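You operate a simulated robot arm through the tools that you are given. There is no shell and no other tool. Be economical: measure what you need, move in short steps, check, and stop when the job is done.

You run a simulated robot arm. Do the job below in one go: nothing can be reset, and whatever is moved stays where it is left.

TASK
Put the white coffee pack that says "decaf" from the top of the dining table and the yellow beaker in the brown basket.
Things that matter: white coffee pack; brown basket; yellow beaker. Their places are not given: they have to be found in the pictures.

It is judged by the outcome, as a careful person would: the job done as asked, and still so three seconds after it is handed in. It fails if anything else is knocked over, pushed out of place, dropped, spilled or broken.

THE ROBOT
A 7-joint arm with a two-finger parallel gripper, fixed in place. Base frame: the origin is at the foot of the arm, x ahead of it, y to its left, z up; the work surface is at about z = 0. Lengths are in mm, angles in degrees, forces in N, time in s.
With the tool pointing down near the work surface it reaches from about 220 to 580 mm from the base axis. Its first joint turns from -66.0 to 66.0 degrees. Payload 2.5 kg.
The tool frame sits at the grasp point between the pads (the TCP): z along the fingers, y along the line on which they close. The tips reach 23 mm beyond it. The gripper opens to 94 mm. The fingers are 38 mm wide and 10 mm thick; the gripper's body (54 by 96 mm) begins 39 mm behind the TCP.
Orientation is that of the tool frame in the base frame, as [roll, pitch, yaw] about the fixed x, y, z axes, in that order (R = Rz(yaw) Ry(pitch) Rx(roll)). With the fingers straight down and closing along the base's y, the tool's x points along the base's -x, its y along +y and its z along -z.

THE INTERFACE
- The arm moves only by the tool send_rows. Its argument "moves" is a list that holds one entry, the list of rows, each a list of 7 numbers: the turn, a rotation vector about the tool's x, y, z in degrees, then the shift along the tool's x, y, z in mm, then the opening, from 0 (shut) to 1 (fully open). In form: [[[rx, ry, rz, tx, ty, tz, hand], ...]]. A call has 1 to 10 rows; each row is the pose to reach, as a shift and turn from the pose commanded when the call began, along the tool's axes at that moment. Each row takes 0.2 s and may step no farther than 50 mm and 8.6 degrees from the row before; otherwise, or with a gripper value out of range, the whole call is refused. A pose out of reach is approached as far as the arm can. The call stops where the force on the tool passes 40 N (or 10 N more than at its start, if that is more) or the arm is blocked; 0.2 s more then pass. The fingers move at their own pace (about 108 mm/s each) and stop on an object; they squeeze with about 26 N. The grip force told is the motor's: it shows also when the fingers shut on nothing. Time passes only in rows, and 0.2 s behind the last, so rows that repeat a pose let the fingers close. It gives the time, the measured TCP pose, the force on the tool (base axes), the opening and the grip force at its end, in the units of the frame above (readings bear some noise).
- Cameras (640 x 400 px; columns grow to the right, rows downward): "scene" is fixed at [96.1, -402.8, 543.8]; the picture's right is [0.95, -0.31, 0.00], its down [-0.18, -0.54, -0.83] and it looks along [0.26, 0.78, -0.56] (base axes); focal length 368 px, centre (320, 200). "wrist" rides on the gripper at [-39, 0, -44] in the tool frame; the picture's right is [0.00, -1.00, 0.00], its down [0.97, 0.00, -0.24] and it looks along [0.24, 0.00, 0.97] (tool axes); focal length 218 px, centre (320, 200).
- capture(camera): a new picture of that camera. No time passes.
- locate(camera, pixels): for up to 12 pixels [column, row] of the newest picture of that camera ("zoom" is the newest enlarged one), the place [x, y, z] in the base frame of the surface seen there, good to about 3 mm, but the place of the scene camera against the robot may be out by one fixed shift of up to 12 mm in any direction. No time passes.
- zoom(camera, box): a new picture of the part [left, top, right, bottom] of that camera's present view, enlarged. No time passes.
- sign_off(): hands the job in; it is judged then, once.

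Keep the steps short. Do not move on a guess: measure, check each grasp and each placing, and mend mistakes. In all there are 60 turns and 20 pictures (those below and enlarged ones count). Leave the gripper open and the arm clear of the work at the hand-in unless told otherwise, and finish with a single line.

The tools are called after "Call:" as a command line: name --argument value ..., lists and objects as JSON in quotes. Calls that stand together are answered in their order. send_rows: Moves the arm, as the interface text tells. Its arguments: {"type":"object","properties":{"moves":{"type":"array","items":{"type":"array","items":{"type":"array","items":{"type":"number"}}}}},"required":["moves"]} The other tools are called the same way: capture (camera) takes a picture; locate (camera, pixels) gives the place of the surface under pixels of a picture; zoom (camera, box) takes an enlarged picture of a part of a camera's view; sign_off () hands the job in.

At the start:

```text
t: 0.0
position: [330.8, 180.6, 295.8]
tcp_rot: [-180.0, 0.0, -180.0]
ft_force: [-0.3, -0.2, 0.7]
gripper_width: 94.0
finger_force: 0.0
```

scene: 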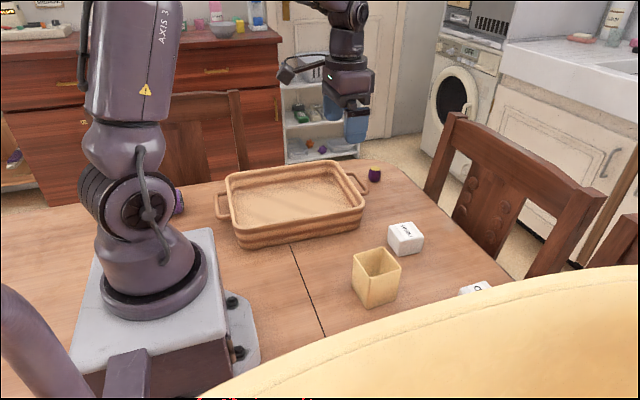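
wrist: 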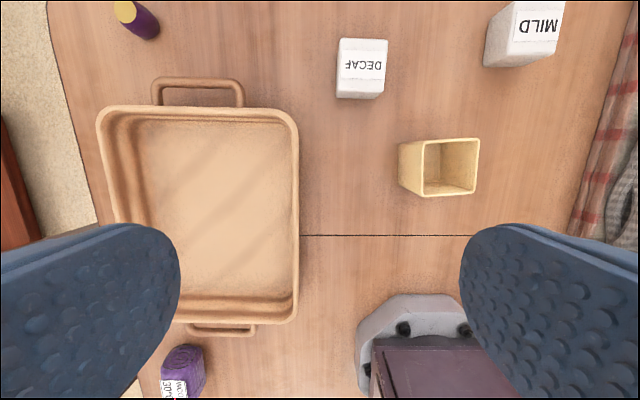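

I see the DECAF pack near wrist pixel (362,68), the beaker at (440,167) and the basket around (200,215). Next I measure them.

Call:
locate --camera "wrist" --pixels '[[362, 62], [343, 45], [384, 45], [342, 77], [382, 78], [340, 95], [382, 97], [425, 145], [478, 141], [424, 194], [475, 190], [450, 165]]'

Call:
locate --camera "wrist" --pixels '[[105, 112], [290, 115], [292, 315], [200, 215], [150, 150], [260, 290], [270, 150], [198, 90], [400, 150], [402, 185], [340, 150], [220, 328]]'

Call:
zoom --camera "scene" --box '[200, 150, 520, 350]'

```text
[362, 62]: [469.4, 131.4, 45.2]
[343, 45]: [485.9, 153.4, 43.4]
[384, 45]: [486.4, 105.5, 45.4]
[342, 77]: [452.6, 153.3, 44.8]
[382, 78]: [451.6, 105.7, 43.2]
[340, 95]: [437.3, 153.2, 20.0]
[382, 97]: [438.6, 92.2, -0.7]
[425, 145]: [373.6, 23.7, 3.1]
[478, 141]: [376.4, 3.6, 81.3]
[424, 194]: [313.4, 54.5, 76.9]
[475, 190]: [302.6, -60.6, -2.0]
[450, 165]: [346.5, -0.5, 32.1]
```

```text
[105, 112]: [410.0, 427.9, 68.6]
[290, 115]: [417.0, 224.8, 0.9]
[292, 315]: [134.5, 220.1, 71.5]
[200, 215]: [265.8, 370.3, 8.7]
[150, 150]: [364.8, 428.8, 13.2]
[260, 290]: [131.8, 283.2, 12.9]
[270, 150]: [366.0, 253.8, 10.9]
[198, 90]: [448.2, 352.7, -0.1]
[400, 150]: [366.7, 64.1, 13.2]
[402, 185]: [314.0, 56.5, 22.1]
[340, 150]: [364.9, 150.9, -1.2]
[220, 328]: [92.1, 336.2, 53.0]
```

```text
2.00 times, centred on (360, 250) of scene
```

zoom: 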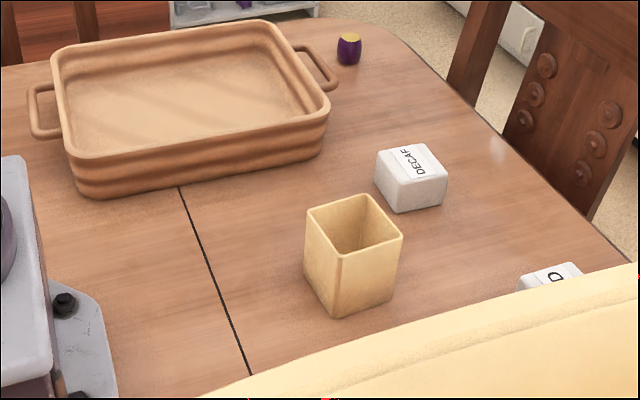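

The pack spans about x 440–490, y 103–155, with its top at z 45. I move above it at (465,129,130) and look again.

Call:
send_rows --moves '[[[0, 0, 0, -27, -10, 33, 1], [0, 0, 0, -54, -21, 66, 1], [0, 0, 0, -81, -31, 99, 1], [0, 0, 0, -108, -42, 132, 1], [0, 0, 0, -134, -52, 166, 1], [0, 0, 0, -134, -52, 166, 1]]]'

Call:
capture --camera "wrist"

```text
t: 1.4
position: [467.2, 128.6, 128.4]
tcp_rot: [-180.0, 0.0, -180.0]
ft_force: [0.3, -0.1, 0.5]
gripper_width: 94.2
finger_force: 0.1
```

```text
16 pictures are left
```

wrist: 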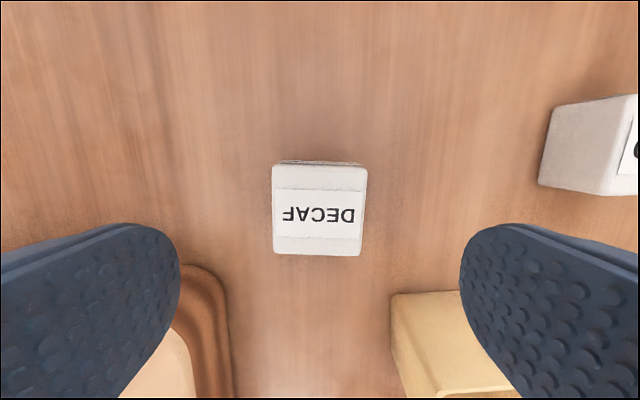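

Now a close view; I measure the pack's edges.

Call:
locate --camera "wrist" --pixels '[[276, 210], [364, 210], [318, 170], [318, 250], [318, 210], [276, 250], [358, 252], [366, 172]]'

```text
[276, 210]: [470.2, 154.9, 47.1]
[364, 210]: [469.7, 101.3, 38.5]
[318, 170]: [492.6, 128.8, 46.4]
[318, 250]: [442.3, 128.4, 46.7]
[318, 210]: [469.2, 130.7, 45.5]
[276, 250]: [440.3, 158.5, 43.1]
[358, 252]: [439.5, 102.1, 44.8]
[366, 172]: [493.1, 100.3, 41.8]
```

Its centre is (467,129). I go straight down to z about 26, then close.

Call:
send_rows --moves '[[[0, 0, 0, 0, 0, 40, 1], [0, 0, 0, 0, 0, 75, 1], [0, 0, 0, 0, 0, 102, 1], [0, 0, 0, 0, 0, 102, 1], [0, 0, 0, 0, 0, 102, 0], [0, 0, 0, 0, 0, 102, 0], [0, 0, 0, 0, 0, 102, 0]]]'

```text
t: 3.0
position: [465.0, 129.4, 26.5]
tcp_rot: [179.9, 0.1, 180.0]
ft_force: [-0.1, -0.3, -0.5]
gripper_width: 57.8
finger_force: 25.9
```

Gripped at 57.8 mm with 26 N. I lift it and check.

Call:
send_rows --moves '[[[0, 0, 0, 0, 0, -20, 0], [0, 0, 0, 0, 0, -60, 0], [0, 0, 0, 0, 0, -100, 0], [0, 0, 0, 0, 0, -140, 0], [0, 0, 0, 0, 0, -140, 0]]]'

```text
t: 4.2
position: [465.8, 129.1, 166.5]
tcp_rot: [180.0, 0.0, -179.9]
ft_force: [-0.1, 0.6, -0.1]
gripper_width: 57.5
finger_force: 25.8
```

Held (57.5 mm). I carry it over the basket to (330,330).

Call:
send_rows --moves '[[[0, 0, 0, 22, 33, 0, 0], [0, 0, 0, 44, 67, 0, 0], [0, 0, 0, 68, 100, 0, 0], [0, 0, 0, 90, 134, 0, 0], [0, 0, 0, 113, 167, 0, 0], [0, 0, 0, 136, 201, 0, 0], [0, 0, 0, 136, 201, 0, 0]]]'

Call:
capture --camera "scene"

Call:
capture --camera "wrist"

```text
t: 5.8
position: [329.0, 331.8, 166.7]
tcp_rot: [179.9, -0.1, 179.9]
ft_force: [0.0, -0.1, -0.9]
gripper_width: 57.8
finger_force: 25.7
```

```text
15 pictures are left
```

scene: 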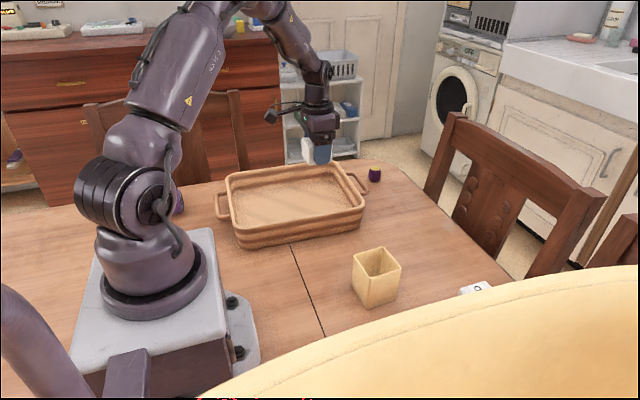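

```text
14 pictures are left
```

wrist: 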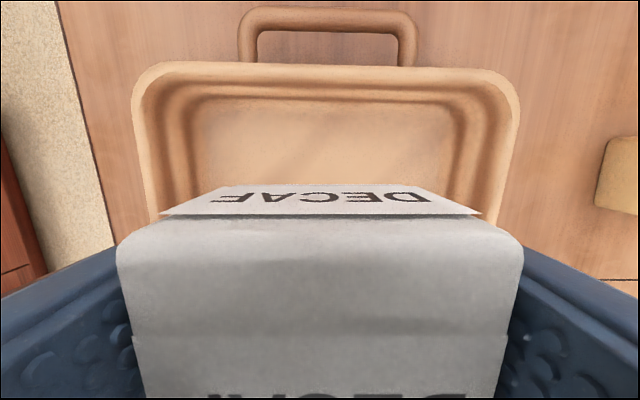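

The pack sits squarely in the grip. I measure the basket's floor and rim from here.

Call:
locate --camera "wrist" --pixels '[[325, 68], [325, 92], [325, 120], [325, 150], [440, 120], [460, 170], [205, 140], [510, 150], [140, 150], [205, 170]]'

```text
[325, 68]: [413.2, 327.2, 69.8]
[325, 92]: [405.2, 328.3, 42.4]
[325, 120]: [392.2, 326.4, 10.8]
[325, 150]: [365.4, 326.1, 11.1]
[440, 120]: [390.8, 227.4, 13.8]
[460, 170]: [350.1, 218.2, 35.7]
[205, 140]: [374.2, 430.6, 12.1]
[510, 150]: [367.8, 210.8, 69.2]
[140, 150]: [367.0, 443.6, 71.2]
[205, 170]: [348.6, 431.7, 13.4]
```

The floor is at z≈11, x up to 392, y 228–430, so (329,332) is well inside. I lower to TCP z≈39 so the pack just sits on the floor.

Call:
send_rows --moves '[[[0, 0, 0, 0, 0, 40, 0], [0, 0, 0, 0, 0, 80, 0], [0, 0, 0, 0, 0, 110, 0], [0, 0, 0, 0, 0, 121, 0], [0, 0, 0, 0, 0, 127, 0], [0, 0, 0, 0, 0, 127, 0]]]'

```text
t: 7.2
position: [330.4, 330.7, 38.8]
tcp_rot: [-180.0, 0.0, 180.0]
ft_force: [0.1, -0.5, -0.4]
gripper_width: 57.6
finger_force: 26.3
```

No contact yet; 2 mm lower, open, and rise.

Call:
send_rows --moves '[[[0, 0, 0, 0, 0, 2, 0], [0, 0, 0, 0, 0, 2, 0.9], [0, 0, 0, 0, 0, 2, 0.9], [0, 0, 0, 0, 0, 2, 0.9], [0, 0, 0, 0, 0, -30, 0.9], [0, 0, 0, 0, 0, -75, 0.9], [0, 0, 0, 0, 0, -120, 0.9], [0, 0, 0, 0, 0, -160, 0.9], [0, 0, 0, 0, 0, -160, 1]]]'

Call:
capture --camera "wrist"

```text
t: 9.2
position: [330.3, 330.2, 199.9]
tcp_rot: [-180.0, 0.1, -180.0]
ft_force: [-0.7, 0.4, -0.6]
gripper_width: 93.9
finger_force: 0.0
```

```text
13 pictures are left
```

wrist: 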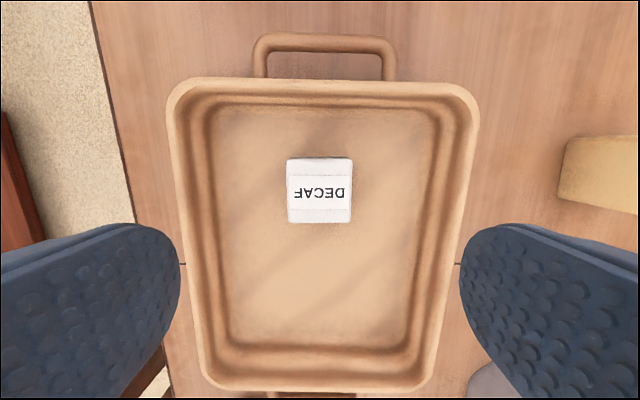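

The pack stands in the basket. Now I go over the beaker, near (344,30), at z 190.

Call:
send_rows --moves '[[[0, 0, 0, -2, -43, 0, 1], [0, 0, 0, -4, -86, 0, 1], [0, 0, 0, -6, -129, 0, 1], [0, 0, 0, -8, -172, 0, 1], [0, 0, 0, -10, -215, 0, 1], [0, 0, 0, -12, -258, 5, 1], [0, 0, 0, -14, -300, 10, 1], [0, 0, 0, -14, -300, 10, 1]]]'

Call:
capture --camera "wrist"

```text
t: 11.0
position: [343.0, 30.6, 188.6]
tcp_rot: [180.0, 0.0, 180.0]
ft_force: [0.0, -0.2, -0.3]
gripper_width: 94.0
finger_force: 0.2
```

```text
12 pictures are left
```

wrist: 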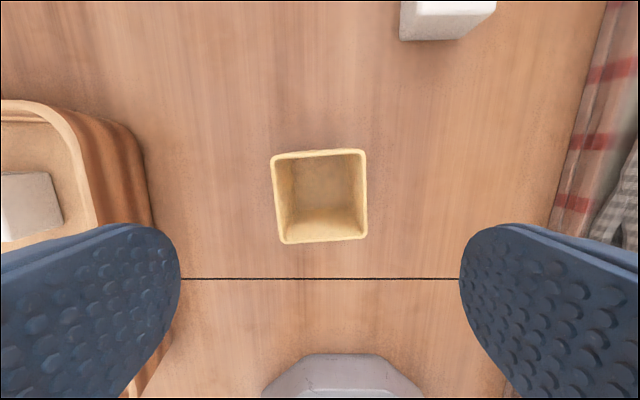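

Call:
locate --camera "wrist" --pixels '[[273, 157], [363, 152], [284, 241], [365, 236], [275, 200], [367, 195], [320, 152], [323, 240], [320, 200]]'

```text
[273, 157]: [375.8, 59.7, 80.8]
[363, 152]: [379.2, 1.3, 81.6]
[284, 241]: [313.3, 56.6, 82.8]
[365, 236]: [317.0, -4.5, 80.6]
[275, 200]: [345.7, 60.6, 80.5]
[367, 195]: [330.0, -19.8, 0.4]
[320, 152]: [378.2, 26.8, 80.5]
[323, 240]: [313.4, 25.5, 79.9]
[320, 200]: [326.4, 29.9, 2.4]
```

The beaker's centre is (346,28), its rim at z 81, and it is turned about 3°. I line up with it and go down to z 50 (the gripper body stays above the rim), then close.

Call:
send_rows --moves '[[[0, 0, -3, -3, -3, 30, 1], [0, 0, -3, -3, -3, 70, 1], [0, 0, -3, -3, -3, 110, 1], [0, 0, -3, -3, -3, 138, 1], [0, 0, -3, -3, -3, 138, 1], [0, 0, -3, -3, -3, 138, 0], [0, 0, -3, -3, -3, 138, 0], [0, 0, -3, -3, -3, 138, 0]]]'

```text
t: 12.8
position: [346.7, 27.6, 52.5]
tcp_rot: [-180.0, -0.1, -177.0]
ft_force: [-0.4, -0.3, 0.4]
gripper_width: 65.8
finger_force: 25.6
```

Gripped at 65.8 mm with 26 N. I lift it by 130.

Call:
send_rows --moves '[[[0, 0, 0, 0, 0, -15, 0], [0, 0, 0, 0, 0, -50, 0], [0, 0, 0, 0, 0, -90, 0], [0, 0, 0, 0, 0, -130, 0], [0, 0, 0, 0, 0, -130, 0]]]'

Call:
capture --camera "scene"

```text
t: 14.0
position: [347.2, 26.8, 182.0]
tcp_rot: [-179.9, -0.1, -177.0]
ft_force: [-0.4, -0.5, -0.4]
gripper_width: 65.5
finger_force: 26.1
```

```text
11 pictures are left
```

scene: 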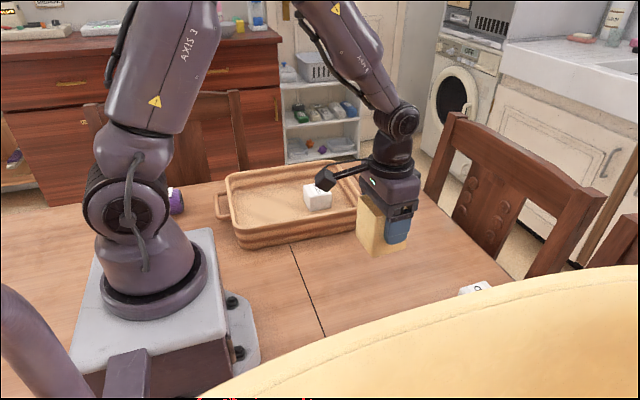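

Held upright. I carry it over the rear of the basket to (225,320), away from the pack.

Call:
send_rows --moves '[[[0, 0, 0, 13, 37, 0, 0], [0, 0, 0, 27, 75, 0, 0], [0, 0, 0, 40, 112, 0, 0], [0, 0, 0, 53, 150, 0, 0], [0, 0, 0, 67, 187, 0, 0], [0, 0, 1, 80, 224, 0, 0], [0, 0, 2, 93, 262, 0, 0], [0, 0, 3, 106.5, 299, 0, 0], [0, 0, 3, 106.5, 299, 0, 0]]]'

Call:
capture --camera "scene"

```text
t: 16.0
position: [223.6, 321.3, 181.4]
tcp_rot: [-179.9, 0.0, 179.9]
ft_force: [-0.4, -0.9, -0.4]
gripper_width: 65.6
finger_force: 26.3
```

```text
10 pictures are left
```

scene: 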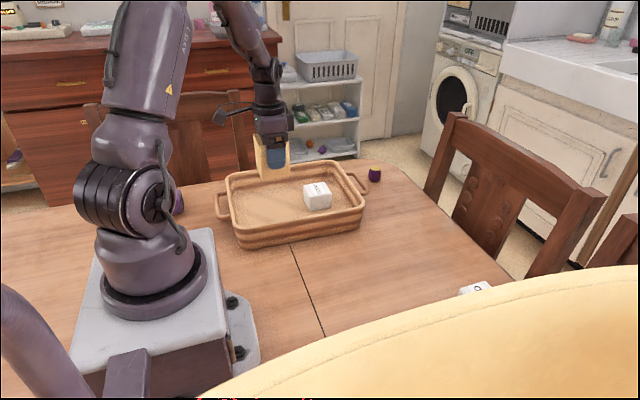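

It is over free floor. I lower to TCP z≈64.

Call:
send_rows --moves '[[[0, 0, 0, 0, 0, 40, 0], [0, 0, 0, 0, 0, 80, 0], [0, 0, 0, 0, 0, 105, 0], [0, 0, 0, 0, 0, 113, 0], [0, 0, 0, 0, 0, 117, 0], [0, 0, 0, 0, 0, 117, 0]]]'

```text
t: 17.4
position: [224.1, 320.6, 63.2]
tcp_rot: [-179.9, 0.0, -180.0]
ft_force: [-0.4, -0.1, 0.2]
gripper_width: 65.4
finger_force: 25.8
```

No contact force yet, so the gap is at most a millimetre or two. I lower 1.5 mm, open, and rise.

Call:
send_rows --moves '[[[0, 0, 0, 0, 0, 1.5, 0], [0, 0, 0, 0, 0, 1.5, 0], [0, 0, 0, 0, 0, 1.5, 0.95], [0, 0, 0, 0, 0, 1.5, 0.95], [0, 0, 0, 0, 0, 1.5, 0.95], [0, 0, 0, 0, 0, -30, 0.95], [0, 0, 0, 0, 0, -75, 0.95], [0, 0, 0, 0, 0, -120, 0.95], [0, 0, 0, 0, 0, -160, 0.95], [0, 0, 0, 0, 0, -160, 1]]]'

Call:
capture --camera "wrist"

Call:
capture --camera "scene"

```text
t: 19.6
position: [225.2, 319.8, 225.1]
tcp_rot: [-180.0, 0.1, 179.9]
ft_force: [0.0, -0.6, 0.1]
gripper_width: 94.1
finger_force: 0.1
```

```text
9 pictures are left
```

wrist: 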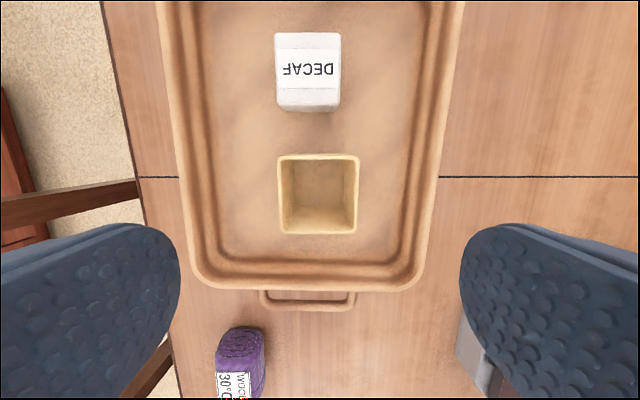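

```text
8 pictures are left
```

scene: 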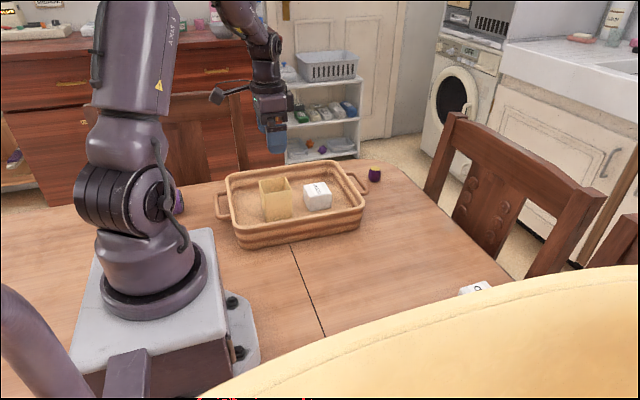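

Both pieces stand upright in the basket, nothing else has moved, and the gripper is open and clear. I hand in.

Call:
sign_off

```text
The job is handed in.
```

The white decaf coffee pack and the yellow beaker are both standing upright in the brown basket, nothing else was disturbed, and the job is handed in.
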